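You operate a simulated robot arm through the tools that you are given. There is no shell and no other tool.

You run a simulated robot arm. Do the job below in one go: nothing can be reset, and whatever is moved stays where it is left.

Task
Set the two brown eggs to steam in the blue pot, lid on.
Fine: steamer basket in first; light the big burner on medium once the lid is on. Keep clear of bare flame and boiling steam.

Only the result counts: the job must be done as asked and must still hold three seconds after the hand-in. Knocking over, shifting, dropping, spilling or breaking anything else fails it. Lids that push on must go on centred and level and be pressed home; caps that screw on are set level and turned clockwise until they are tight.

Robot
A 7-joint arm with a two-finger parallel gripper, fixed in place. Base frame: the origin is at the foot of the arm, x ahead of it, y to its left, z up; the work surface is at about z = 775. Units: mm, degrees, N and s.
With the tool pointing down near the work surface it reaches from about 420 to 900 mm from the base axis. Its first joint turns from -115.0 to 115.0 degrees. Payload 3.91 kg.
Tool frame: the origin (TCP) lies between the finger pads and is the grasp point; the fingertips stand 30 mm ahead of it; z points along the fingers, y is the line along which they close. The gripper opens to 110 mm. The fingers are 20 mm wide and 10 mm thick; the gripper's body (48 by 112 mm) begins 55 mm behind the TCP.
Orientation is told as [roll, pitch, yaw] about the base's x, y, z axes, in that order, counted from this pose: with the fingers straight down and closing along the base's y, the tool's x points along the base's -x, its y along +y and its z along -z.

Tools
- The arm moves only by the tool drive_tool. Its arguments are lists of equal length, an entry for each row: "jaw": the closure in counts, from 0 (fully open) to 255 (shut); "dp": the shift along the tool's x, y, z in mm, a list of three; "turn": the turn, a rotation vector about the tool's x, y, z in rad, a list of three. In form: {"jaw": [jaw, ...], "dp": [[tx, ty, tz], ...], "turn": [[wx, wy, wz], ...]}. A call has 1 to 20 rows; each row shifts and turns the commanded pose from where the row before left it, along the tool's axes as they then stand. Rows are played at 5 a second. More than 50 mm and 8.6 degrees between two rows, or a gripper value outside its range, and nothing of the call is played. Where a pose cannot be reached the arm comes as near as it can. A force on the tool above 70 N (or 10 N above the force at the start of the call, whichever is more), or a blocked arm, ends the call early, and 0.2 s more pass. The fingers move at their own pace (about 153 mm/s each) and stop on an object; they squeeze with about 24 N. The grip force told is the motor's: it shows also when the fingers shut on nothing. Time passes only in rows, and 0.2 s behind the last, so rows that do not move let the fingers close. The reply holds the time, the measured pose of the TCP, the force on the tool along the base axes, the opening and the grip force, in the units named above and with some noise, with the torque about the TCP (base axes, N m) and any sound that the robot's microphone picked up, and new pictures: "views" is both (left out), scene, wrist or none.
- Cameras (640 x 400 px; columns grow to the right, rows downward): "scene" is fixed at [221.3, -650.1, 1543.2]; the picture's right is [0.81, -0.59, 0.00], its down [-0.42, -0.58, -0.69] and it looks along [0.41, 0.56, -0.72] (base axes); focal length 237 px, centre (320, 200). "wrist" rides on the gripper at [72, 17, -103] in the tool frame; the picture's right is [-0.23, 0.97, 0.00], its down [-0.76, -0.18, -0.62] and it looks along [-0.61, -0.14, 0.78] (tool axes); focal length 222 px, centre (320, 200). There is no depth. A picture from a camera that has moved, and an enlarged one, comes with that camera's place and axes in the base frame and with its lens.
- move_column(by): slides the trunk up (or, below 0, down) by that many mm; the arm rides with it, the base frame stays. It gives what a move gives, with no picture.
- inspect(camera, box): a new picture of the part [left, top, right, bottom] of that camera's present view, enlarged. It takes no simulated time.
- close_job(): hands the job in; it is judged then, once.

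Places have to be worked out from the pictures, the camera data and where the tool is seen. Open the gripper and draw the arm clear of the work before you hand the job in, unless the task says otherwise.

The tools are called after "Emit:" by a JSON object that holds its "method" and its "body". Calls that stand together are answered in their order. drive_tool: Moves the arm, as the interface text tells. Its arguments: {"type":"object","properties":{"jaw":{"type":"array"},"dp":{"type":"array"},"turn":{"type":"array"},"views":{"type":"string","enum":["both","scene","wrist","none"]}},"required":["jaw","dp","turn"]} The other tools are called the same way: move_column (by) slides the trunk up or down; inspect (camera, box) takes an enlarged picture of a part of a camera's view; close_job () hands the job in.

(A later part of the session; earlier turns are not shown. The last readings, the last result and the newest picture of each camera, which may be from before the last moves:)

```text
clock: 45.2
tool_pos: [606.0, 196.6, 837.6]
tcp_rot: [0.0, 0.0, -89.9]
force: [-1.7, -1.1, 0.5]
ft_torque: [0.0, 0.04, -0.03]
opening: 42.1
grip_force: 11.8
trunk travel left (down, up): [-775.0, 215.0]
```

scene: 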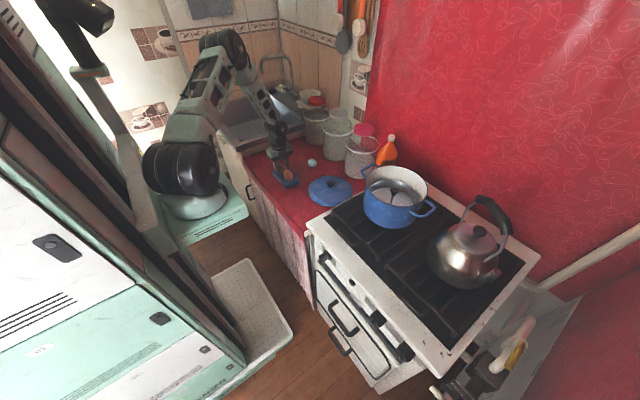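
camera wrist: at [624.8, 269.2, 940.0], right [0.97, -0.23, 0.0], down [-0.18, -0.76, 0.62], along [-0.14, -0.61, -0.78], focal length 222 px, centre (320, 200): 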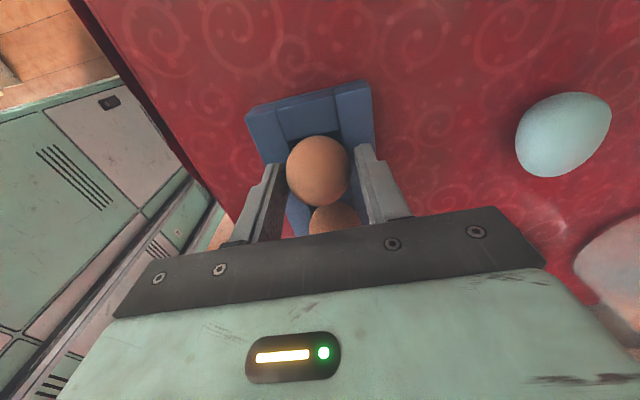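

11.8 N is plenty for a ~60 g egg. Lifting slowly out of the holder.

Emit:
{"method": "drive_tool", "body": {"jaw": [164, 164, 164, 164, 164, 164, 164, 164, 164, 164], "dp": [[0, 0, -5], [0, 0, -12], [0, 0, -25], [0, 0, -38], [0, 0, -40], [0, 0, -40], [0, 0, -40], [0, 0, -40], [0, 0, -40], [0, 0, 0]], "turn": [[0, 0, 0], [0, 0, 0], [0, 0, 0], [0, 0, 0], [0, 0, 0], [0, 0, 0], [0, 0, 0], [0, 0, 0], [0, 0, 0], [0, 0, 0]]}}

Emit:
{"method": "inspect", "body": {"camera": "scene", "box": [230, 60, 340, 200]}}

Emit:
{"method": "inspect", "body": {"camera": "wrist", "box": [200, 60, 440, 240]}}

```text
clock: 47.4
tool_pos: [606.5, 194.5, 1119.8]
tcp_rot: [-0.1, 0.1, -90.0]
force: [0.1, -0.7, -0.1]
ft_torque: [0.02, -0.03, 0.01]
opening: 42.3
grip_force: 11.3
trunk travel left (down, up): [-775.0, 215.0]
camera wrist: at [625.5, 268.3, 1222.2], right [0.97, -0.23, 0.0], down [-0.18, -0.76, 0.62], along [-0.14, -0.61, -0.78], focal length 222 px, centre (320, 200)
```

scene: 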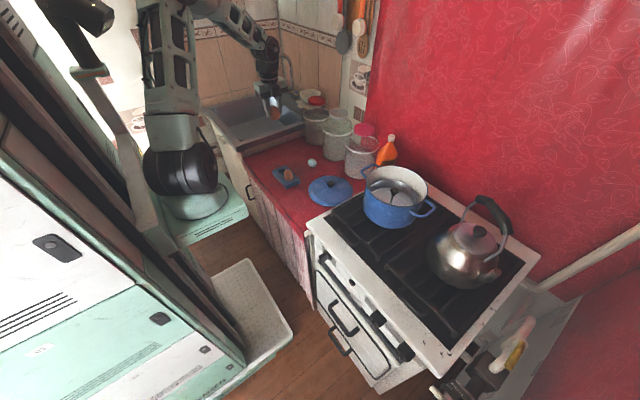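
wrist: 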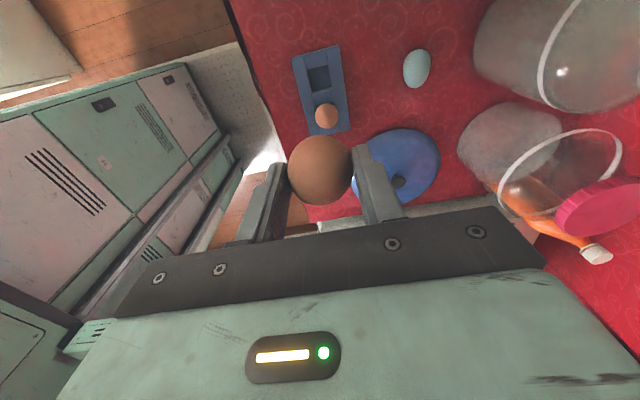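

```text
2.86 times, centred on (285, 130) of scene
camera zoom: at [221.3, -650.1, 1543.2], right [0.81, -0.59, 0.0], down [-0.42, -0.58, -0.69], along [0.41, 0.56, -0.72], focal length 678 px, centre (420, 400)
```

zoom: 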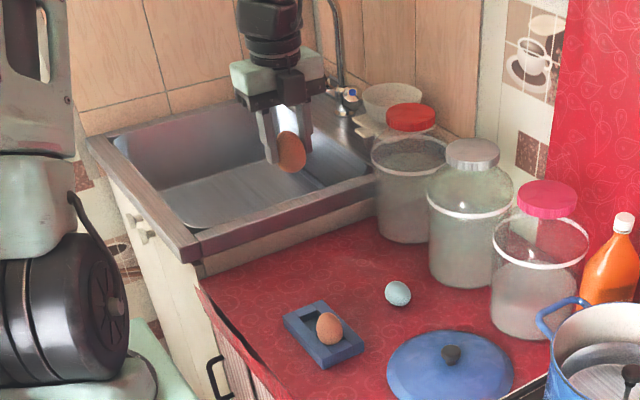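

```text
2.22 times, centred on (320, 150) of wrist
camera zoom: at [625.5, 268.3, 1222.2], right [0.97, -0.23, 0.0], down [-0.18, -0.76, 0.62], along [-0.14, -0.61, -0.78], focal length 494 px, centre (320, 311)
```

zoom: 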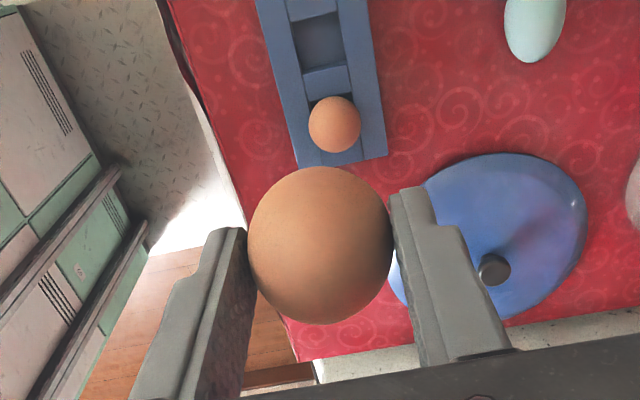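

Egg B is held and the holder stayed put. Carrying it across to above the +y side of the basket, target (776,−282).

Emit:
{"method": "drive_tool", "body": {"jaw": [164, 164, 164, 164, 164, 164, 164, 164, 164, 164, 164, 164, 164, 164, 164], "dp": [[-20, 7, 0], [-37, 13, 0], [-40, 14.2, 0], [-40, 14.2, 0], [-40, 14.2, 0], [-40, 14.2, 0], [-40, 14.2, 0], [-40, 14.2, 0], [-40, 14.2, 0], [-40, 14.2, 0], [-40, 14.2, 0], [-40, 14.2, 0], [-20, 7.5, 0], [0, 0, 0], [0, 0, 0]], "turn": [[0, 0, 0], [0, 0, 0], [0, 0, 0], [0, 0, 0], [0, 0, 0], [0, 0, 0], [0, 0, 0], [0, 0, 0], [0, 0, 0], [0, 0, 0], [0, 0, 0], [0, 0, 0], [0, 0, 0], [0, 0, 0], [0, 0, 0]]}}

Emit:
{"method": "inspect", "body": {"camera": "scene", "box": [340, 100, 460, 240]}}

Emit:
{"method": "inspect", "body": {"camera": "wrist", "box": [180, 0, 460, 240]}}

```text
clock: 50.6
tool_pos: [776.9, -280.3, 1117.5]
tcp_rot: [0.0, 0.0, -90.0]
force: [0.3, -0.2, -0.5]
ft_torque: [-0.01, 0.0, 0.02]
opening: 41.8
grip_force: 11.8
trunk travel left (down, up): [-775.0, 215.0]
camera wrist: at [795.1, -209.1, 1220.5], right [0.97, -0.23, 0.0], down [-0.18, -0.76, 0.62], along [-0.14, -0.61, -0.78], focal length 222 px, centre (320, 200)
```

scene: 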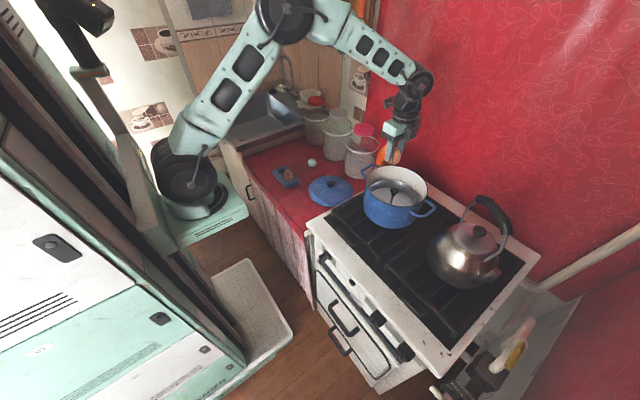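
wrist: 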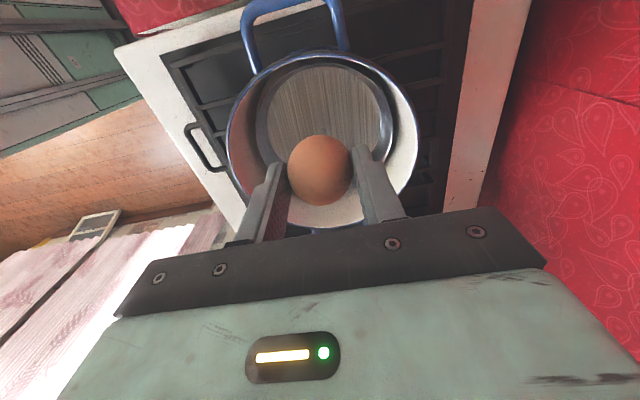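

```text
2.86 times, centred on (400, 170) of scene
camera zoom: at [221.3, -650.1, 1543.2], right [0.81, -0.59, 0.0], down [-0.42, -0.58, -0.69], along [0.41, 0.56, -0.72], focal length 678 px, centre (91, 286)
```

zoom: 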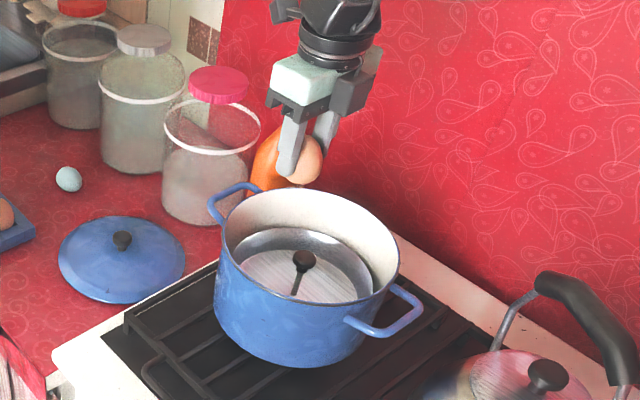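

```text
1.67 times, centred on (320, 120) of wrist
camera zoom: at [795.1, -209.1, 1220.5], right [0.97, -0.23, 0.0], down [-0.18, -0.76, 0.62], along [-0.14, -0.61, -0.78], focal length 370 px, centre (320, 333)
```

zoom: 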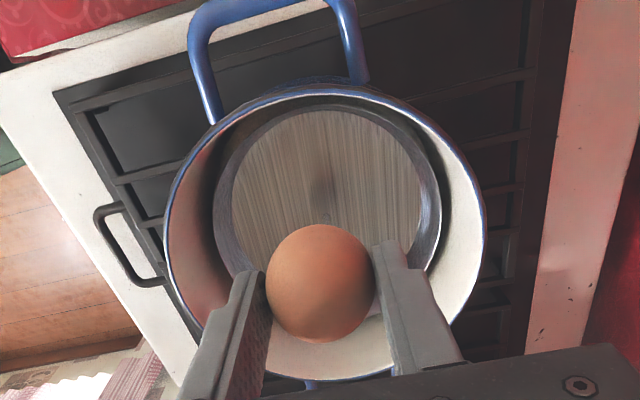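

The egg is aligned over the +y half of the basket. Lowering it into the pot to just above the expected contact height (TCP ≈964).

Emit:
{"method": "drive_tool", "body": {"jaw": [164, 164, 164, 164, 164, 164, 164], "dp": [[0, 0, 20], [0, 0, 30], [0, 0, 30], [0, 0, 28], [0, 0, 22], [0, 0, 10], [0, 0, 0]], "turn": [[0, 0, 0], [0, 0, 0], [0, 0, 0], [0, 0, 0], [0, 0, 0], [0, 0, 0], [0, 0, 0]]}}

Emit:
{"method": "inspect", "body": {"camera": "scene", "box": [340, 130, 450, 240]}}

Emit:
{"method": "inspect", "body": {"camera": "wrist", "box": [180, 0, 460, 240]}}

```text
clock: 52.2
tool_pos: [776.2, -281.0, 976.7]
tcp_rot: [0.0, 0.1, -89.9]
force: [-0.6, 1.1, -1.9]
ft_torque: [0.01, 0.0, 0.0]
opening: 42.2
grip_force: 11.9
trunk travel left (down, up): [-775.0, 215.0]
camera wrist: at [794.3, -208.1, 1079.3], right [0.97, -0.23, 0.0], down [-0.18, -0.76, 0.62], along [-0.14, -0.61, -0.78], focal length 222 px, centre (320, 200)
```

scene: 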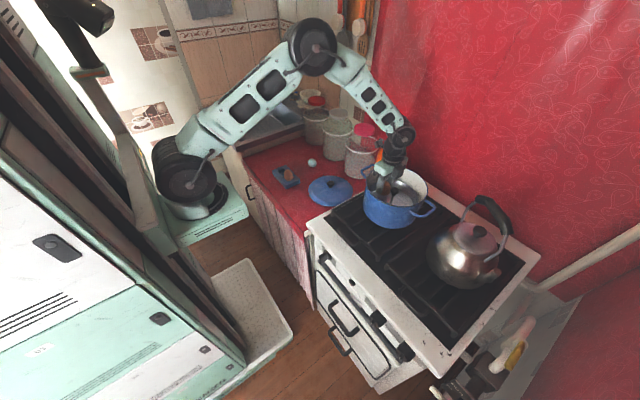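
wrist: 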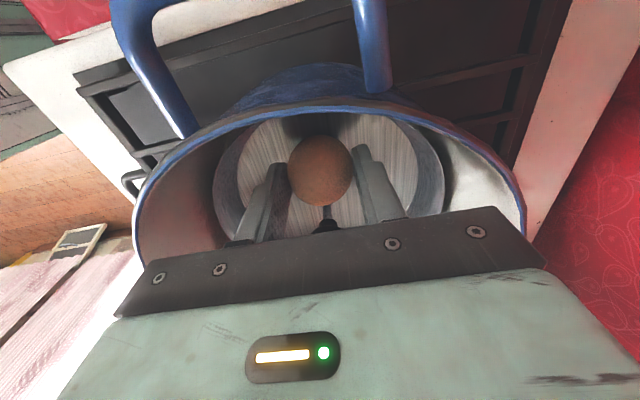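

```text
3.64 times, centred on (395, 185) of scene
camera zoom: at [221.3, -650.1, 1543.2], right [0.81, -0.59, 0.0], down [-0.42, -0.58, -0.69], along [0.41, 0.56, -0.72], focal length 863 px, centre (47, 254)
```

zoom: 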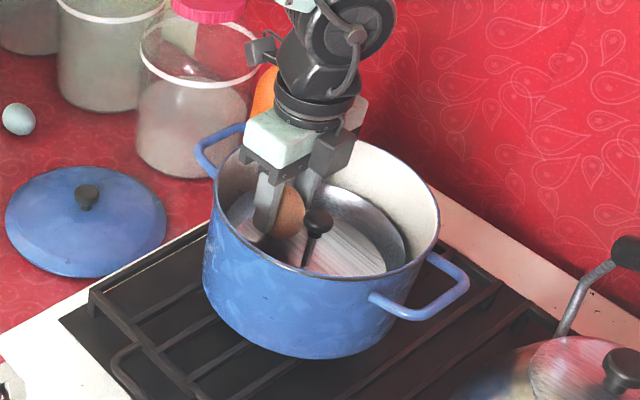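

```text
1.67 times, centred on (320, 120) of wrist
camera zoom: at [794.3, -208.1, 1079.3], right [0.97, -0.23, 0.0], down [-0.18, -0.76, 0.62], along [-0.14, -0.61, -0.78], focal length 370 px, centre (320, 333)
```

zoom: 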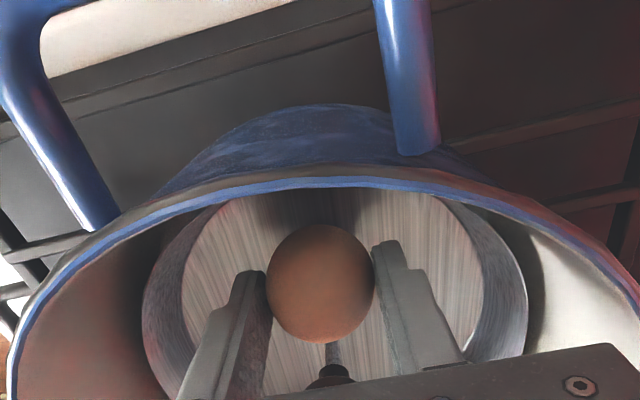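

Egg is inside the basket between post and wall. Creeping down to touch the plate.

Emit:
{"method": "drive_tool", "body": {"jaw": [164, 164, 164, 164], "dp": [[0, 0, 3], [0, 0, 3], [0, 0, 2], [0, 0, 0]], "turn": [[0, 0, 0], [0, 0, 0], [0, 0, 0], [0, 0, 0]], "views": "none"}}

```text
clock: 53.2
tool_pos: [775.7, -280.7, 968.8]
tcp_rot: [0.0, 0.0, -90.0]
force: [-0.5, -0.9, -0.5]
ft_torque: [0.04, -0.02, 0.01]
opening: 41.7
grip_force: 12.5
trunk travel left (down, up): [-775.0, 215.0]
```

Emit:
{"method": "drive_tool", "body": {"jaw": [164, 164, 164, 164], "dp": [[0, 0, 1.5], [0, 0, 1.5], [0, 0, 1], [0, 0, 0]], "turn": [[0, 0, 0], [0, 0, 0], [0, 0, 0], [0, 0, 0]], "views": "none"}}

```text
clock: 54.2
tool_pos: [776.1, -280.9, 965.3]
tcp_rot: [0.1, 0.0, -90.0]
force: [2.4, 0.8, 8.7]
ft_torque: [0.01, -0.09, 0.04]
opening: 42.2
grip_force: 11.5
trunk travel left (down, up): [-775.0, 215.0]
```

Contact at 965 (≈9 N). Backing off 1 mm and opening gently in steps so the egg settles.

Emit:
{"method": "drive_tool", "body": {"jaw": [164, 160, 156, 153, 150, 146, 140, 132, 124, 124], "dp": [[0, 0, -1.3], [0, 0, 0], [0, 0, 0], [0, 0, 0], [0, 0, 0], [0, 0, 0], [0, 0, 0], [0, 0, 0], [0, 0, 0], [0, 0, 0]], "turn": [[0, 0, 0], [0, 0, 0], [0, 0, 0], [0, 0, 0], [0, 0, 0], [0, 0, 0], [0, 0, 0], [0, 0, 0], [0, 0, 0], [0, 0, 0]]}}

Emit:
{"method": "inspect", "body": {"camera": "wrist", "box": [180, 0, 460, 240]}}

Emit:
{"method": "inspect", "body": {"camera": "scene", "box": [340, 130, 450, 240]}}

```text
clock: 56.4
tool_pos: [775.8, -281.2, 966.2]
tcp_rot: [0.1, 0.0, -90.0]
force: [0.0, 0.2, 0.0]
ft_torque: [0.01, -0.01, -0.02]
opening: 56.5
grip_force: 0.0
trunk travel left (down, up): [-775.0, 215.0]
camera wrist: at [794.0, -208.1, 1069.0], right [0.97, -0.23, 0.0], down [-0.18, -0.76, 0.62], along [-0.14, -0.61, -0.78], focal length 222 px, centre (320, 200)
```

scene: 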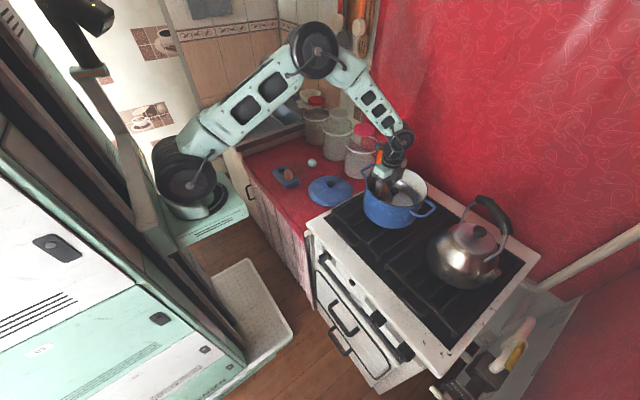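
wrist: 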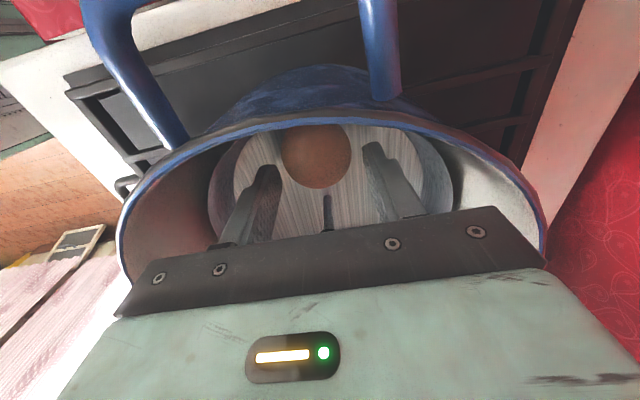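

```text
1.67 times, centred on (320, 120) of wrist
camera zoom: at [794.0, -208.1, 1069.0], right [0.97, -0.23, 0.0], down [-0.18, -0.76, 0.62], along [-0.14, -0.61, -0.78], focal length 370 px, centre (320, 333)
```

zoom: 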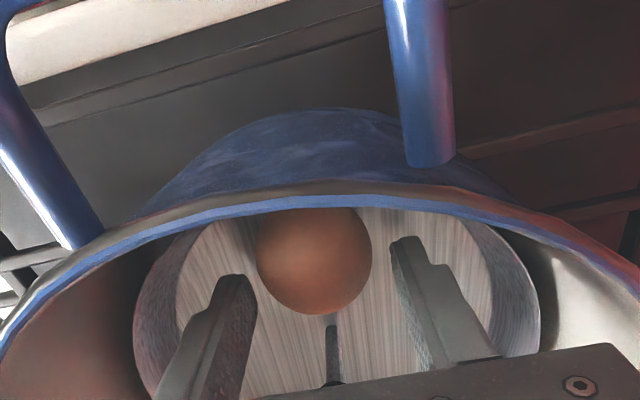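

```text
3.64 times, centred on (395, 185) of scene
camera zoom: at [221.3, -650.1, 1543.2], right [0.81, -0.59, 0.0], down [-0.42, -0.58, -0.69], along [0.41, 0.56, -0.72], focal length 863 px, centre (47, 254)
```

zoom: 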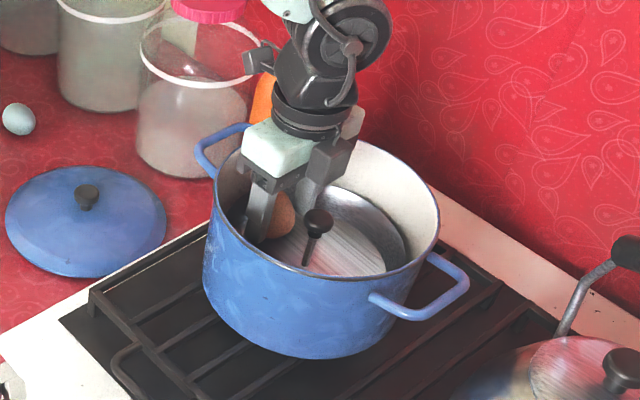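

The egg settled toward the +y wall, fingers free on both sides. Rising straight out, then heading back for egg A.

Emit:
{"method": "drive_tool", "body": {"jaw": [124, 116, 116, 116, 116, 116, 116], "dp": [[0, 0, -10], [0, 0, -25], [0, 0, -40], [0, 0, -40], [0, 0, -40], [0, 0, -40], [0, 0, 0]], "turn": [[0, 0, 0], [0, 0, 0], [0, 0, 0], [0, 0, 0], [0, 0, 0], [0, 0, 0], [0, 0, 0]]}}

Emit:
{"method": "inspect", "body": {"camera": "wrist", "box": [180, 0, 460, 240]}}

Emit:
{"method": "inspect", "body": {"camera": "scene", "box": [340, 130, 450, 240]}}

```text
clock: 58.0
tool_pos: [777.0, -281.9, 1161.8]
tcp_rot: [0.0, 0.0, -90.0]
force: [0.9, 1.0, -0.3]
ft_torque: [0.0, 0.0, 0.02]
opening: 60.0
grip_force: 0.1
trunk travel left (down, up): [-775.0, 215.0]
camera wrist: at [794.8, -208.5, 1264.3], right [0.97, -0.23, 0.0], down [-0.18, -0.76, 0.62], along [-0.14, -0.61, -0.78], focal length 222 px, centre (320, 200)
```

scene: 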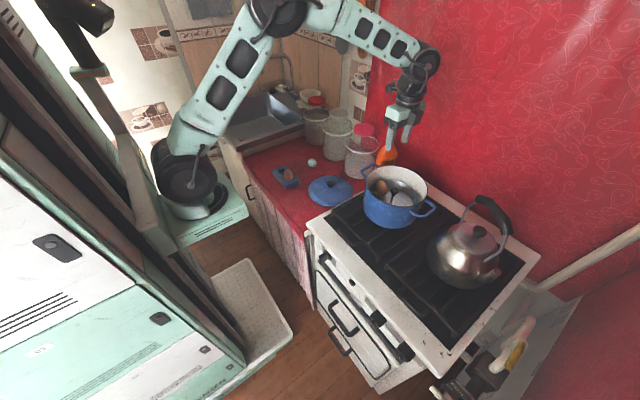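
wrist: 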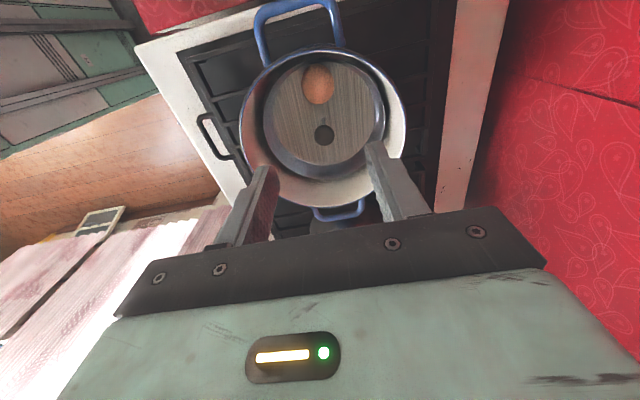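

```text
1.67 times, centred on (320, 120) of wrist
camera zoom: at [794.8, -208.5, 1264.3], right [0.97, -0.23, 0.0], down [-0.18, -0.76, 0.62], along [-0.14, -0.61, -0.78], focal length 370 px, centre (320, 333)
```

zoom: 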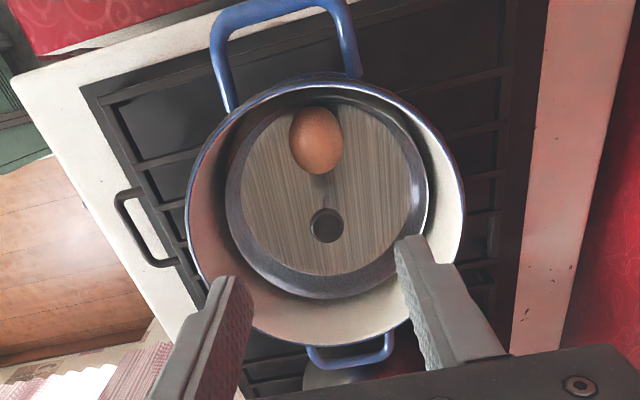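

```text
3.64 times, centred on (395, 185) of scene
camera zoom: at [221.3, -650.1, 1543.2], right [0.81, -0.59, 0.0], down [-0.42, -0.58, -0.69], along [0.41, 0.56, -0.72], focal length 863 px, centre (47, 254)
```

zoom: 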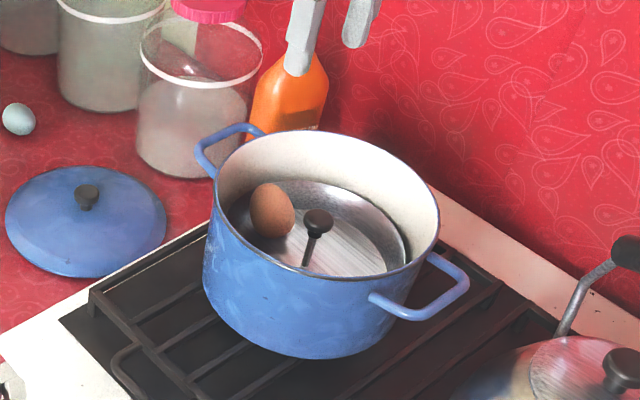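

Egg B rests in the basket against the +y wall, clear of the post. Returning above egg A at (606,138).

Emit:
{"method": "drive_tool", "body": {"jaw": [90, 90, 90, 90, 90, 90, 90, 90, 90, 90, 90, 90, 90, 90, 90, 90, 90, 90], "dp": [[38.2, -15.5, 0], [38.2, -15.5, 0], [38.2, -15.5, 0], [38.2, -15.5, 0], [38.2, -15.5, 0], [38.2, -15.5, 0], [38.2, -15.5, 0], [38.2, -15.5, 0], [38.2, -15.5, 0], [38.2, -15.5, 0], [38.2, -15.5, 0], [0, 0, 43], [0, 0, 43], [0, 0, 43], [0, 0, 43], [0, 0, 43], [0, 0, 30], [0, 0, 0]], "turn": [[0, 0, 0], [0, 0, 0], [0, 0, 0], [0, 0, 0], [0, 0, 0], [0, 0, 0], [0, 0, 0], [0, 0, 0], [0, 0, 0], [0, 0, 0], [0, 0, 0], [0, 0, 0], [0, 0, 0], [0, 0, 0], [0, 0, 0], [0, 0, 0], [0, 0, 0], [0, 0, 0]]}}

Emit:
{"method": "inspect", "body": {"camera": "wrist", "box": [200, 40, 440, 240]}}

Emit:
{"method": "inspect", "body": {"camera": "scene", "box": [250, 120, 340, 200]}}

```text
clock: 61.8
tool_pos: [606.1, 140.5, 916.2]
tcp_rot: [0.0, 0.1, -89.9]
force: [0.3, -0.5, -0.1]
ft_torque: [0.01, -0.02, 0.0]
opening: 71.1
grip_force: 0.0
trunk travel left (down, up): [-775.0, 215.0]
camera wrist: at [624.1, 212.7, 1018.7], right [0.97, -0.23, 0.0], down [-0.18, -0.76, 0.62], along [-0.14, -0.61, -0.78], focal length 222 px, centre (320, 200)
```

scene: 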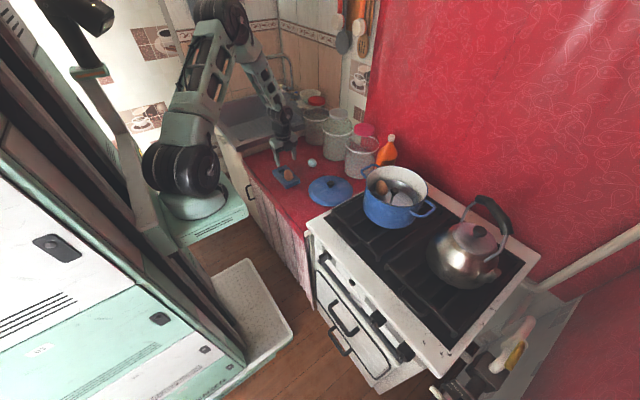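
wrist: 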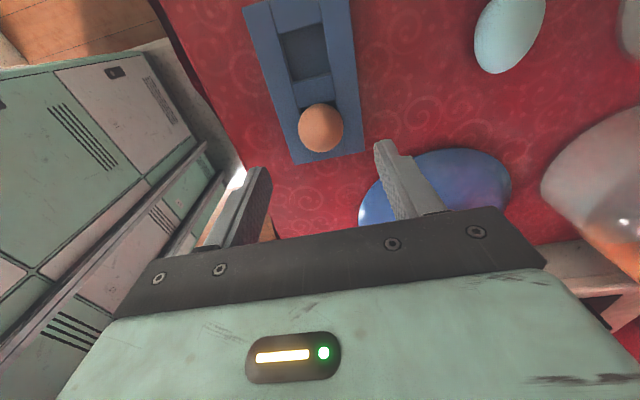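

```text
2.00 times, centred on (320, 140) of wrist
camera zoom: at [624.1, 212.7, 1018.7], right [0.97, -0.23, 0.0], down [-0.18, -0.76, 0.62], along [-0.14, -0.61, -0.78], focal length 444 px, centre (320, 320)
```

zoom: 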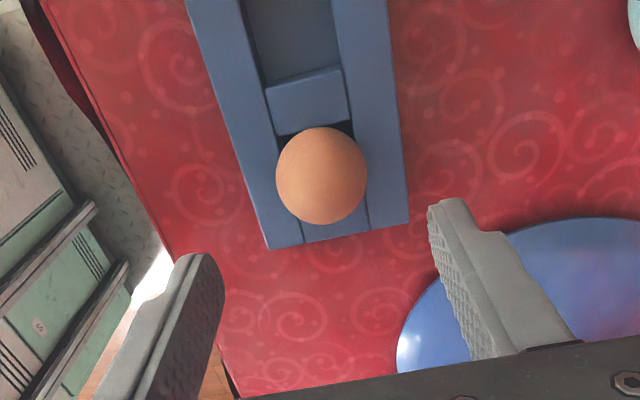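

```text
5.00 times, centred on (295, 160) of scene
camera zoom: at [221.3, -650.1, 1543.2], right [0.81, -0.59, 0.0], down [-0.42, -0.58, -0.69], along [0.41, 0.56, -0.72], focal length 1187 px, centre (445, 400)
```

zoom: 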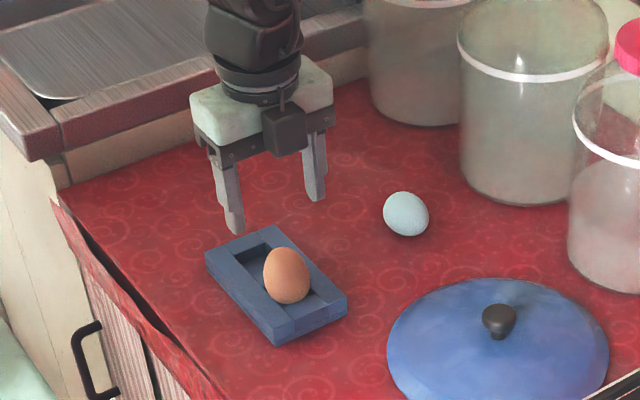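

Egg A sits at (607,138); correcting 2 mm in y, lowering to z≈837 and closing in small steps as before.

Emit:
{"method": "drive_tool", "body": {"jaw": [90, 90, 90, 130, 148, 152, 156, 156], "dp": [[-2, 1, 30], [0, 0, 30], [0, 0, 19], [0, 0, 0], [0, 0, 0], [0, 0, 0], [0, 0, 0], [0, 0, 0]], "turn": [[0, 0, 0], [0, 0, 0], [0, 0, 0], [0, 0, 0], [0, 0, 0], [0, 0, 0], [0, 0, 0], [0, 0, 0]], "views": "wrist"}}

```text
clock: 63.6
tool_pos: [607.0, 138.8, 837.5]
tcp_rot: [0.1, 0.1, -90.0]
force: [-2.0, 0.1, 0.8]
ft_torque: [0.0, 0.03, -0.02]
opening: 43.7
grip_force: 0.9
trunk travel left (down, up): [-775.0, 215.0]
camera wrist: at [625.2, 211.4, 939.5], right [0.97, -0.23, 0.0], down [-0.18, -0.76, 0.62], along [-0.14, -0.61, -0.78], focal length 222 px, centre (320, 200)
```

wrist: 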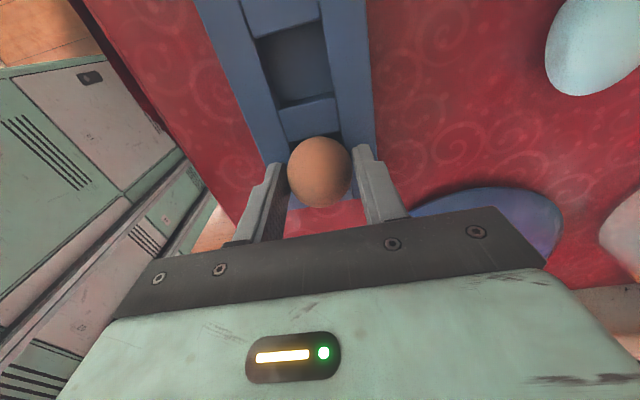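

Light contact at 43.7 mm. Closing to the same hold (~12 N) and lifting slowly.

Emit:
{"method": "drive_tool", "body": {"jaw": [160, 164, 164, 164, 164, 164, 164, 164, 164, 164, 164, 164, 164], "dp": [[0, 0, 0], [0, 0, 0], [0, 0, 0], [0, 0, -5], [0, 0, -12], [0, 0, -25], [0, 0, -38], [0, 0, -40], [0, 0, -40], [0, 0, -40], [0, 0, -40], [0, 0, -40], [0, 0, 0]], "turn": [[0, 0, 0], [0, 0, 0], [0, 0, 0], [0, 0, 0], [0, 0, 0], [0, 0, 0], [0, 0, 0], [0, 0, 0], [0, 0, 0], [0, 0, 0], [0, 0, 0], [0, 0, 0], [0, 0, 0]]}}

Emit:
{"method": "inspect", "body": {"camera": "scene", "box": [240, 70, 340, 200]}}

```text
clock: 66.4
tool_pos: [608.9, 135.4, 1118.8]
tcp_rot: [-0.1, 0.0, -90.0]
force: [0.1, -0.3, 0.1]
ft_torque: [0.03, -0.03, -0.02]
opening: 42.1
grip_force: 12.1
trunk travel left (down, up): [-775.0, 215.0]
camera wrist: at [625.7, 208.9, 1221.8], right [0.97, -0.23, 0.0], down [-0.18, -0.76, 0.62], along [-0.14, -0.61, -0.78], focal length 222 px, centre (320, 200)
```

scene: 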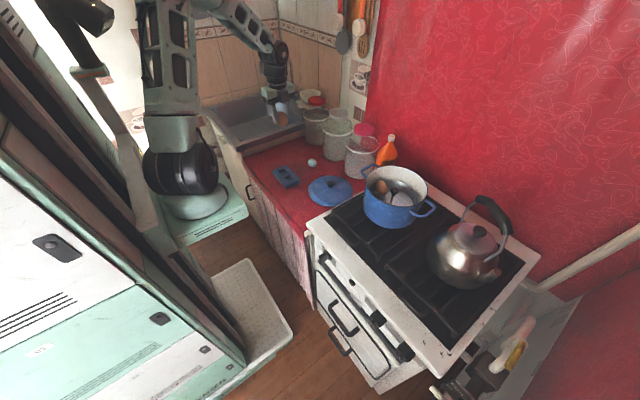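
wrist: 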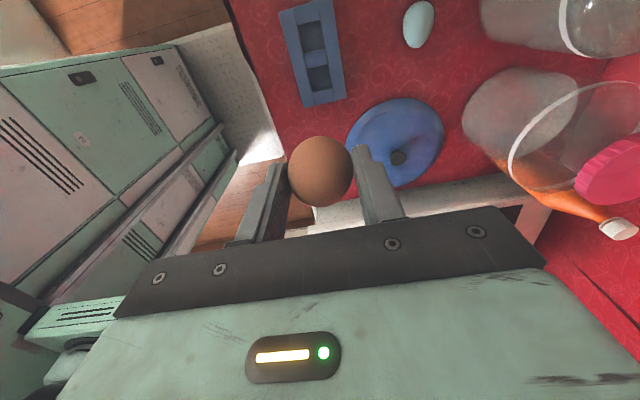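

```text
3.08 times, centred on (290, 135) of scene
camera zoom: at [221.3, -650.1, 1543.2], right [0.81, -0.59, 0.0], down [-0.42, -0.58, -0.69], along [0.41, 0.56, -0.72], focal length 730 px, centre (412, 400)
```

zoom: 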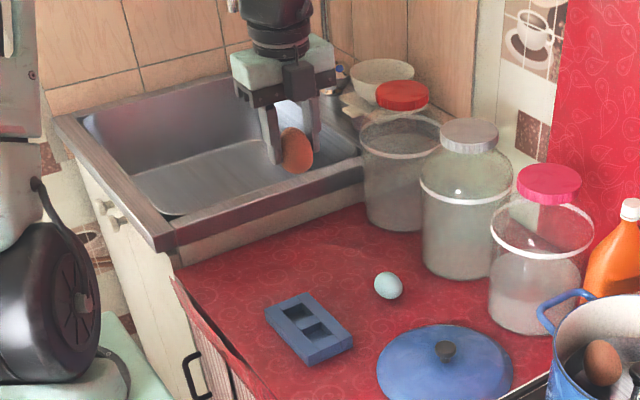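

Egg A is held; holder undisturbed. Carrying it to above the −y side of the basket, target (776,−368).

Emit:
{"method": "drive_tool", "body": {"jaw": [164, 164, 164, 164, 164, 164, 164, 164, 164, 164, 164, 164, 164, 164, 164, 164], "dp": [[-20, 6.5, 0], [-36, 12, 0], [-40, 13.3, 0], [-40, 13.3, 0], [-40, 13.3, 0], [-40, 13.3, 0], [-40, 13.3, 0], [-40, 13.3, 0], [-40, 13.3, 0], [-40, 13.3, 0], [-40, 13.3, 0], [-40, 13.3, 0], [-30, 10.5, 0], [-19, 6.5, 0], [0, 0, 0], [0, 0, 0]], "turn": [[0, 0, 0], [0, 0, 0], [0, 0, 0], [0, 0, 0], [0, 0, 0], [0, 0, 0], [0, 0, 0], [0, 0, 0], [0, 0, 0], [0, 0, 0], [0, 0, 0], [0, 0, 0], [0, 0, 0], [0, 0, 0], [0, 0, 0], [0, 0, 0]]}}

Emit:
{"method": "inspect", "body": {"camera": "scene", "box": [340, 100, 460, 240]}}

Emit:
{"method": "inspect", "body": {"camera": "wrist", "box": [180, 0, 460, 240]}}

```text
clock: 69.8
tool_pos: [772.4, -369.1, 1119.4]
tcp_rot: [0.0, -0.1, -90.0]
force: [0.3, 1.6, -0.8]
ft_torque: [-0.01, 0.04, -0.05]
opening: 42.0
grip_force: 12.3
trunk travel left (down, up): [-775.0, 215.0]
camera wrist: at [790.9, -297.3, 1221.2], right [0.97, -0.23, 0.0], down [-0.18, -0.76, 0.62], along [-0.14, -0.61, -0.78], focal length 222 px, centre (320, 200)
```

scene: 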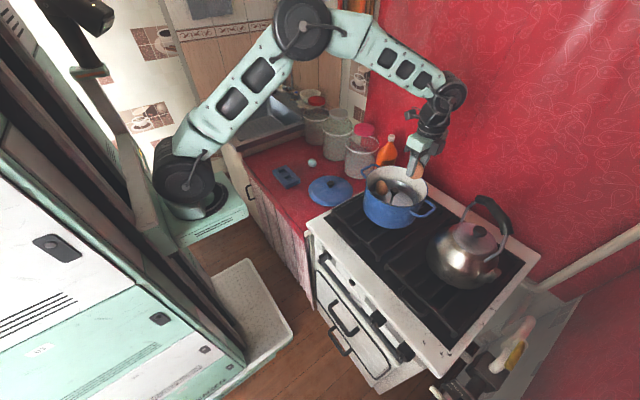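
wrist: 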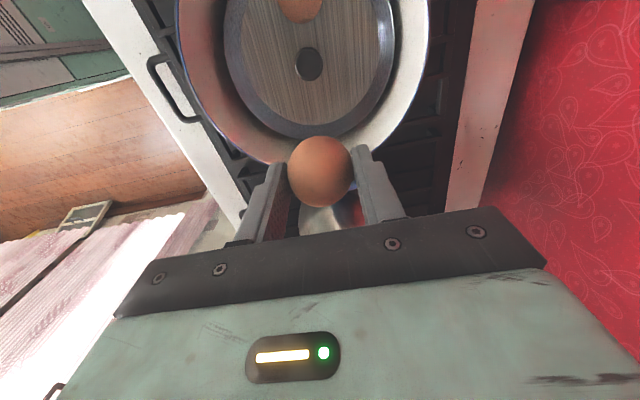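

```text
2.86 times, centred on (400, 170) of scene
camera zoom: at [221.3, -650.1, 1543.2], right [0.81, -0.59, 0.0], down [-0.42, -0.58, -0.69], along [0.41, 0.56, -0.72], focal length 678 px, centre (91, 286)
```

zoom: 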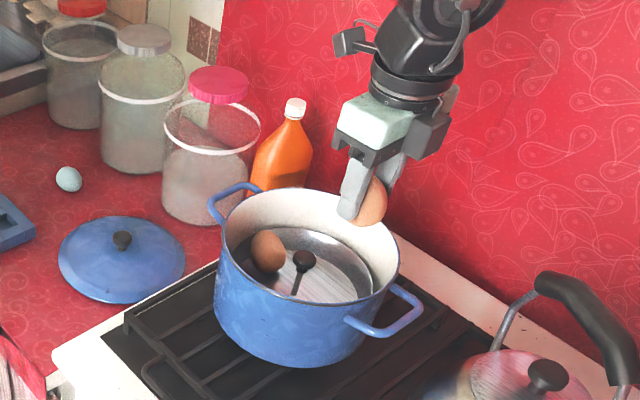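

```text
1.67 times, centred on (320, 120) of wrist
camera zoom: at [790.9, -297.3, 1221.2], right [0.97, -0.23, 0.0], down [-0.18, -0.76, 0.62], along [-0.14, -0.61, -0.78], focal length 370 px, centre (320, 333)
```

zoom: 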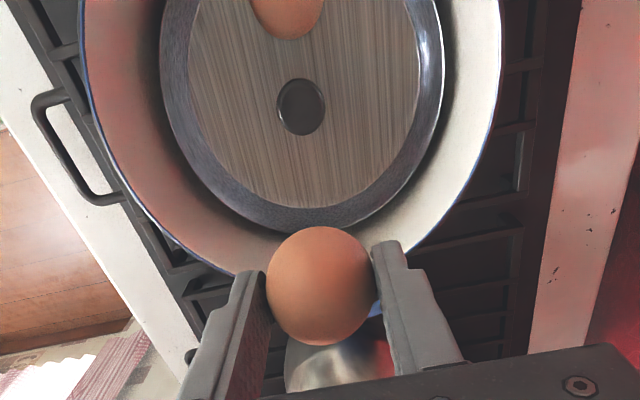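

The knob checks out at (773,−326), so the egg is 43 mm to its −y side. Lowering in.

Emit:
{"method": "drive_tool", "body": {"jaw": [164, 164, 164, 164, 164, 164, 164], "dp": [[0, 1.5, 20], [0, 0, 30], [0, 0, 30], [0, 0, 28], [0, 0, 22], [0, 0, 12], [0, 0, 0]], "turn": [[0, 0, 0], [0, 0, 0], [0, 0, 0], [0, 0, 0], [0, 0, 0], [0, 0, 0], [0, 0, 0]]}}

Emit:
{"method": "inspect", "body": {"camera": "scene", "box": [340, 130, 450, 240]}}

Emit:
{"method": "inspect", "body": {"camera": "wrist", "box": [180, 0, 460, 240]}}

```text
clock: 71.4
tool_pos: [775.6, -367.9, 978.3]
tcp_rot: [0.0, 0.1, -90.0]
force: [-0.3, -0.3, -1.1]
ft_torque: [0.01, -0.02, 0.01]
opening: 42.1
grip_force: 11.9
trunk travel left (down, up): [-775.0, 215.0]
camera wrist: at [793.2, -295.3, 1079.8], right [0.97, -0.23, 0.0], down [-0.18, -0.76, 0.62], along [-0.14, -0.61, -0.78], focal length 222 px, centre (320, 200)
```

scene: 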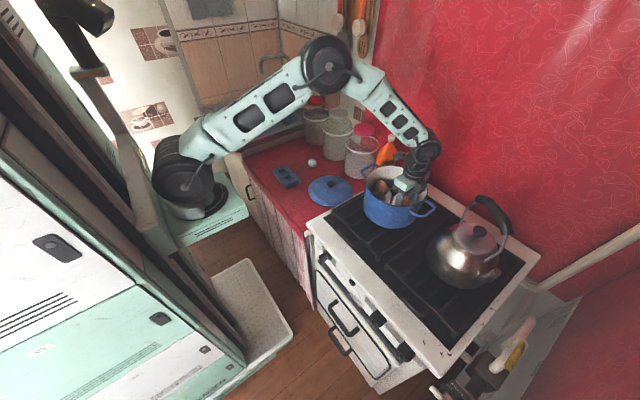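
wrist: 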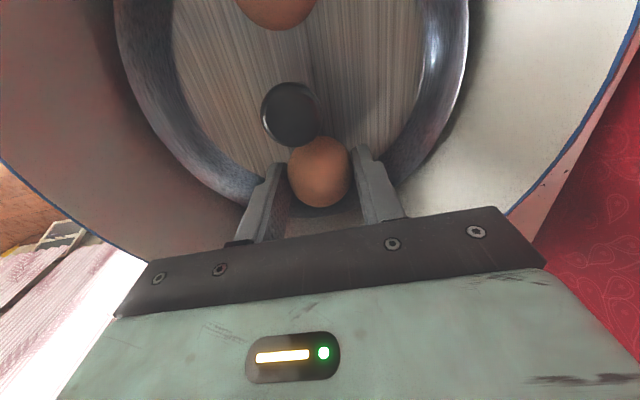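

```text
3.64 times, centred on (395, 185) of scene
camera zoom: at [221.3, -650.1, 1543.2], right [0.81, -0.59, 0.0], down [-0.42, -0.58, -0.69], along [0.41, 0.56, -0.72], focal length 863 px, centre (47, 254)
```

zoom: 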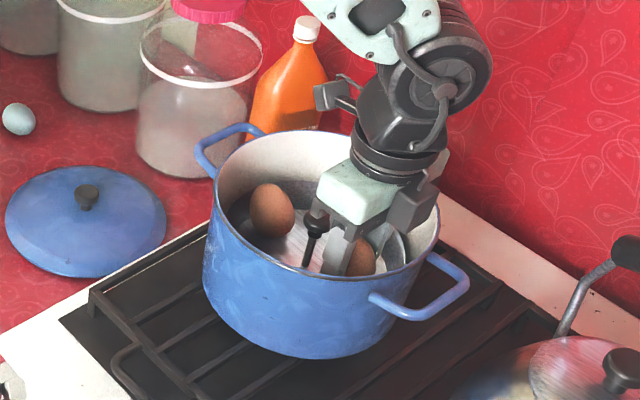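

```text
1.67 times, centred on (320, 120) of wrist
camera zoom: at [793.2, -295.3, 1079.8], right [0.97, -0.23, 0.0], down [-0.18, -0.76, 0.62], along [-0.14, -0.61, -0.78], focal length 370 px, centre (320, 333)
```

zoom: 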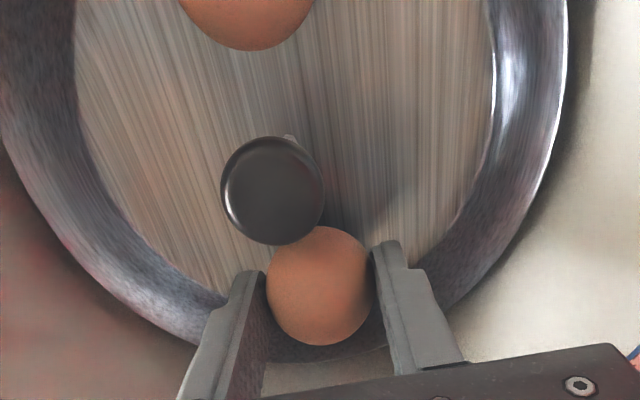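

Both in view; egg A is between the post and the −y wall. Creeping down to contact.

Emit:
{"method": "drive_tool", "body": {"jaw": [164, 164, 164, 164, 164, 164], "dp": [[0, 0, 3], [0, 0, 3], [0, 0, 2.5], [0, 0, 1.5], [0, 0, 1], [0, 0, 0]], "turn": [[0, 0, 0], [0, 0, 0], [0, 0, 0], [0, 0, 0], [0, 0, 0], [0, 0, 0]], "views": "none"}}

```text
clock: 72.8
tool_pos: [776.4, -366.5, 966.1]
tcp_rot: [0.1, 0.0, -90.0]
force: [3.0, -1.6, 9.6]
ft_torque: [-0.1, -0.12, -0.01]
opening: 41.9
grip_force: 12.1
trunk travel left (down, up): [-775.0, 215.0]
```

Contact at ≈966 (≈10 N). Backing off slightly and opening in steps so the egg settles.

Emit:
{"method": "drive_tool", "body": {"jaw": [164, 160, 156, 153, 150, 146, 140, 132, 124, 124], "dp": [[0, 0, -1.3], [0, 0, 0], [0, 0, 0], [0, 0, 0], [0, 0, 0], [0, 0, 0], [0, 0, 0], [0, 0, 0], [0, 0, 0], [0, 0, 0]], "turn": [[0, 0, 0], [0, 0, 0], [0, 0, 0], [0, 0, 0], [0, 0, 0], [0, 0, 0], [0, 0, 0], [0, 0, 0], [0, 0, 0], [0, 0, 0]]}}

Emit:
{"method": "inspect", "body": {"camera": "wrist", "box": [180, 0, 460, 240]}}

Emit:
{"method": "inspect", "body": {"camera": "scene", "box": [340, 130, 450, 240]}}

```text
clock: 75.0
tool_pos: [777.1, -366.7, 966.6]
tcp_rot: [0.0, 0.1, -90.0]
force: [-0.3, -0.3, 0.4]
ft_torque: [0.01, -0.02, -0.01]
opening: 56.5
grip_force: 0.0
trunk travel left (down, up): [-775.0, 215.0]
camera wrist: at [794.9, -295.0, 1068.9], right [0.97, -0.23, 0.0], down [-0.18, -0.76, 0.62], along [-0.14, -0.61, -0.78], focal length 222 px, centre (320, 200)
```

scene: 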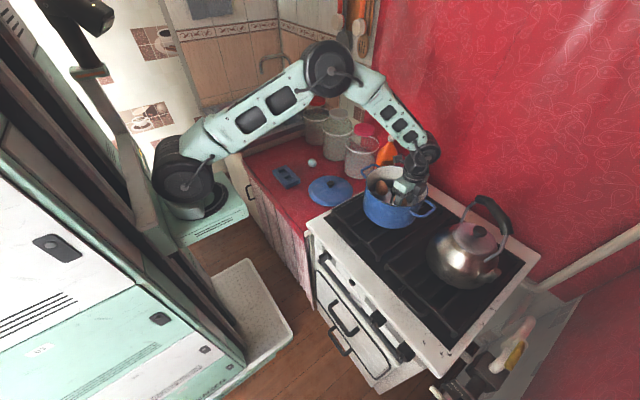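
wrist: 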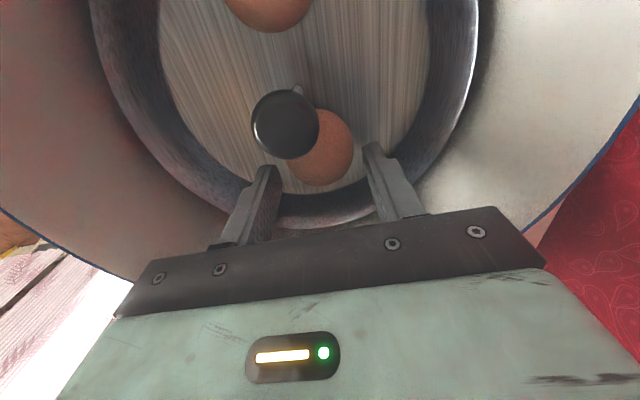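

```text
1.67 times, centred on (320, 120) of wrist
camera zoom: at [794.9, -295.0, 1068.9], right [0.97, -0.23, 0.0], down [-0.18, -0.76, 0.62], along [-0.14, -0.61, -0.78], focal length 370 px, centre (320, 333)
```

zoom: 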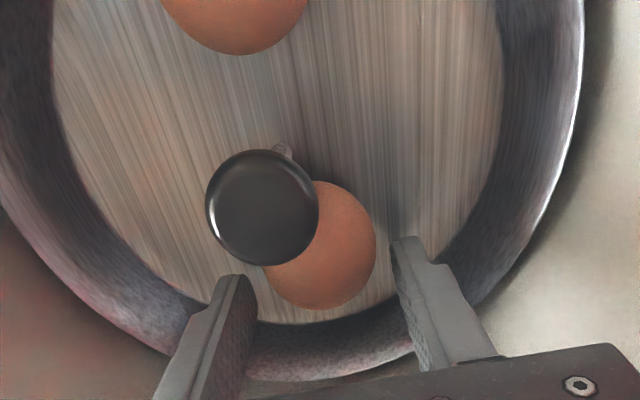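

```text
3.64 times, centred on (395, 185) of scene
camera zoom: at [221.3, -650.1, 1543.2], right [0.81, -0.59, 0.0], down [-0.42, -0.58, -0.69], along [0.41, 0.56, -0.72], focal length 863 px, centre (47, 254)
```

zoom: 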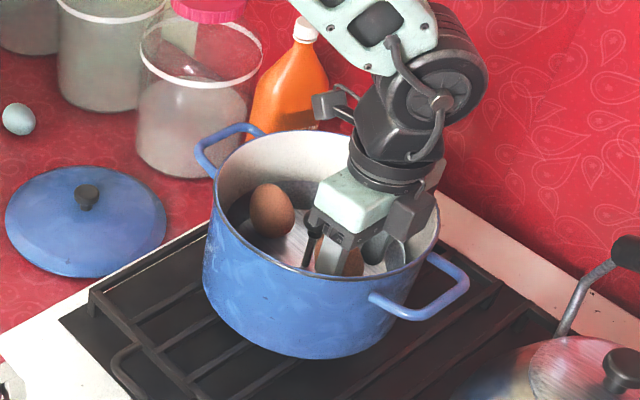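

Both eggs are in: egg A leans against the post on the −y side. Rising straight up out of the pot.

Emit:
{"method": "drive_tool", "body": {"jaw": [124, 120, 116, 116, 116, 116, 116], "dp": [[0, 0, -10], [0, 0, -25], [0, 0, -40], [0, 0, -40], [0, 0, -40], [0, 0, -40], [0, 0, 0]], "turn": [[0, 0, 0], [0, 0, 0], [0, 0, 0], [0, 0, 0], [0, 0, 0], [0, 0, 0], [0, 0, 0]]}}

Emit:
{"method": "inspect", "body": {"camera": "scene", "box": [340, 130, 450, 240]}}

```text
clock: 76.6
tool_pos: [775.4, -366.8, 1159.2]
tcp_rot: [0.1, 0.0, -89.9]
force: [-0.1, -0.6, 0.2]
ft_torque: [0.0, -0.01, 0.0]
opening: 59.9
grip_force: 0.1
trunk travel left (down, up): [-775.0, 215.0]
camera wrist: at [793.4, -294.4, 1262.0], right [0.97, -0.23, 0.0], down [-0.18, -0.76, 0.62], along [-0.14, -0.61, -0.78], focal length 222 px, centre (320, 200)
```

scene: 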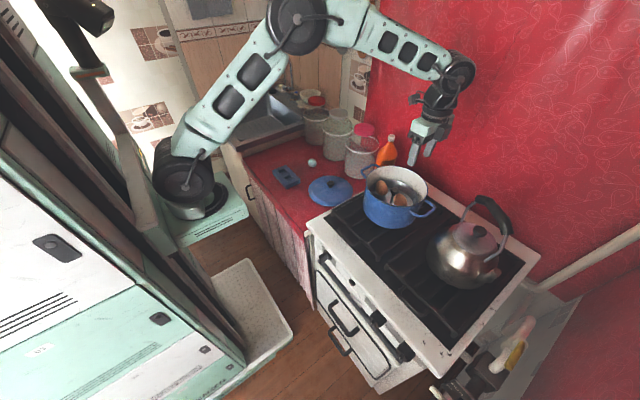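
wrist: 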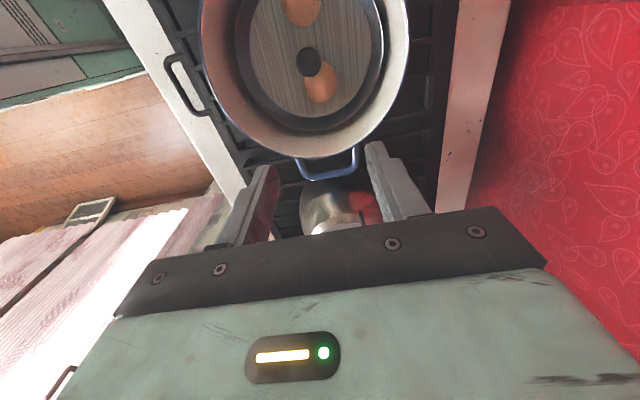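

```text
3.64 times, centred on (395, 185) of scene
camera zoom: at [221.3, -650.1, 1543.2], right [0.81, -0.59, 0.0], down [-0.42, -0.58, -0.69], along [0.41, 0.56, -0.72], focal length 863 px, centre (47, 254)
```

zoom: 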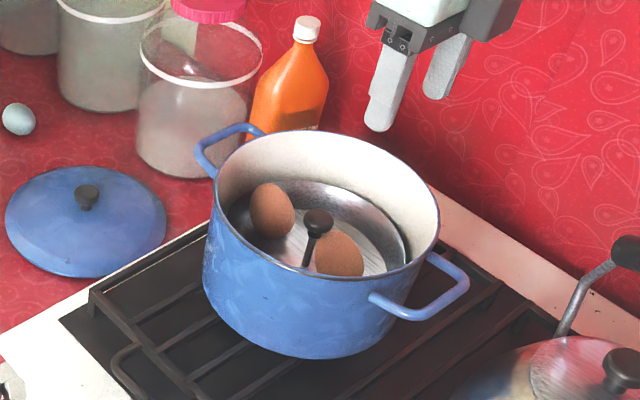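

Both brown eggs sit in the basket below rim level. Next the lid: turning the tool back to yaw 0 and moving over near (680,−35) for a look.

Emit:
{"method": "drive_tool", "body": {"jaw": [116, 116, 116, 116, 116, 116, 116, 116, 116, 116, 116, 116, 116, 116, 116, 116, 116, 116, 116, 116], "dp": [[0, 0, 0], [0, 0, 0], [0, 0, 0], [0, 0, 0], [0, 0, 0], [0, 0, 0], [0, 0, 0], [0, 0, 0], [0, 0, 0], [0, 0, 0], [0, 0, 0], [11.9, 41.5, 8], [11.9, 41.5, 8], [11.9, 41.5, 8], [11.9, 41.5, 8], [11.9, 41.5, 8], [11.9, 41.5, 8], [11.9, 41.5, 8], [11.9, 41.5, 8], [0, 0, 0]], "turn": [[0, 0, -0.1428], [0, 0, -0.1428], [0, 0, -0.1428], [0, 0, -0.1428], [0, 0, -0.1428], [0, 0, -0.1428], [0, 0, -0.1428], [0, 0, -0.1428], [0, 0, -0.1428], [0, 0, -0.1428], [0, 0, -0.1428], [0, 0, 0], [0, 0, 0], [0, 0, 0], [0, 0, 0], [0, 0, 0], [0, 0, 0], [0, 0, 0], [0, 0, 0], [0, 0, 0]]}}

Emit:
{"method": "inspect", "body": {"camera": "wrist", "box": [200, 20, 440, 200]}}

Emit:
{"method": "inspect", "body": {"camera": "scene", "box": [295, 160, 365, 215]}}

```text
clock: 80.8
tool_pos: [680.7, -35.6, 1095.8]
tcp_rot: [0.0, 0.0, -0.1]
force: [0.3, -0.9, 0.1]
ft_torque: [0.01, 0.0, -0.01]
opening: 60.0
grip_force: 0.0
trunk travel left (down, up): [-775.0, 215.0]
camera wrist: at [609.1, -17.8, 1199.1], right [0.23, 0.97, 0.0], down [0.76, -0.18, 0.62], along [0.61, -0.14, -0.78], focal length 222 px, centre (320, 200)
```

scene: 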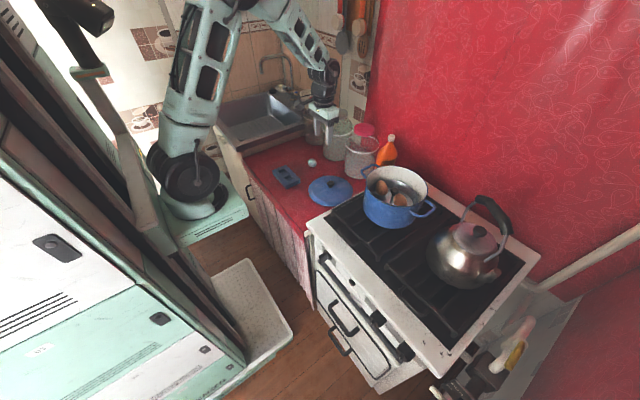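
wrist: 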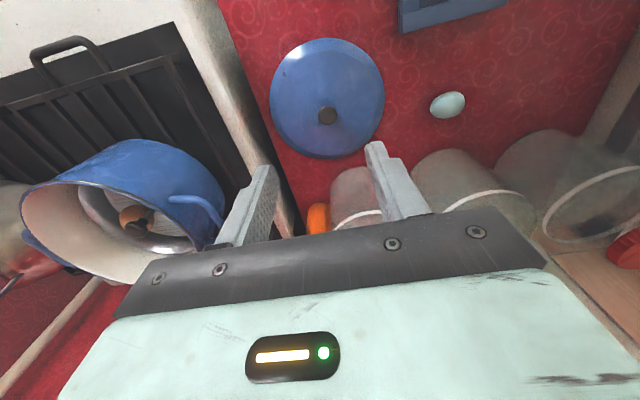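

```text
2.22 times, centred on (320, 110) of wrist
camera zoom: at [609.1, -17.8, 1199.1], right [0.23, 0.97, 0.0], down [0.76, -0.18, 0.62], along [0.61, -0.14, -0.78], focal length 494 px, centre (320, 400)
```

zoom: 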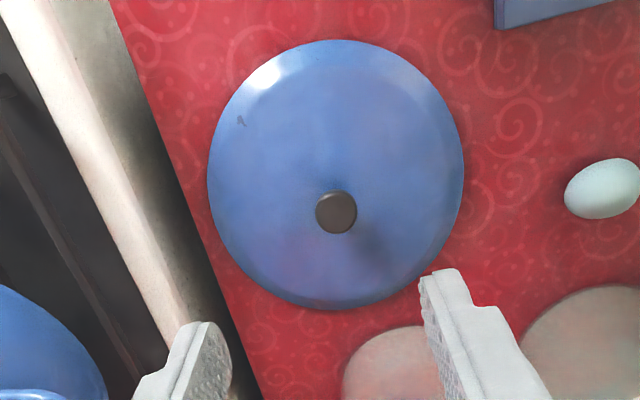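

```text
7.27 times, centred on (330, 188) of scene
camera zoom: at [221.3, -650.1, 1543.2], right [0.81, -0.59, 0.0], down [-0.42, -0.58, -0.69], along [0.41, 0.56, -0.72], focal length 1727 px, centre (247, 291)
```

zoom: 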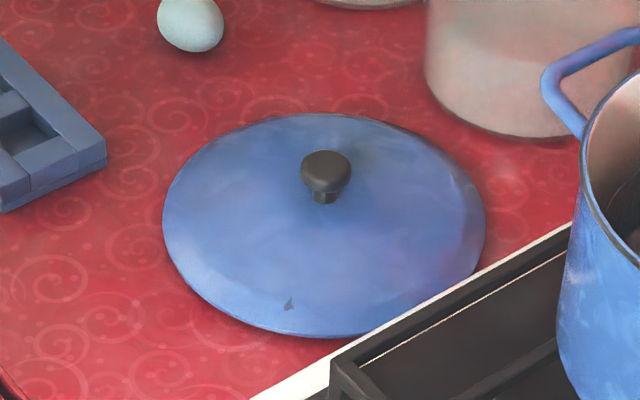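

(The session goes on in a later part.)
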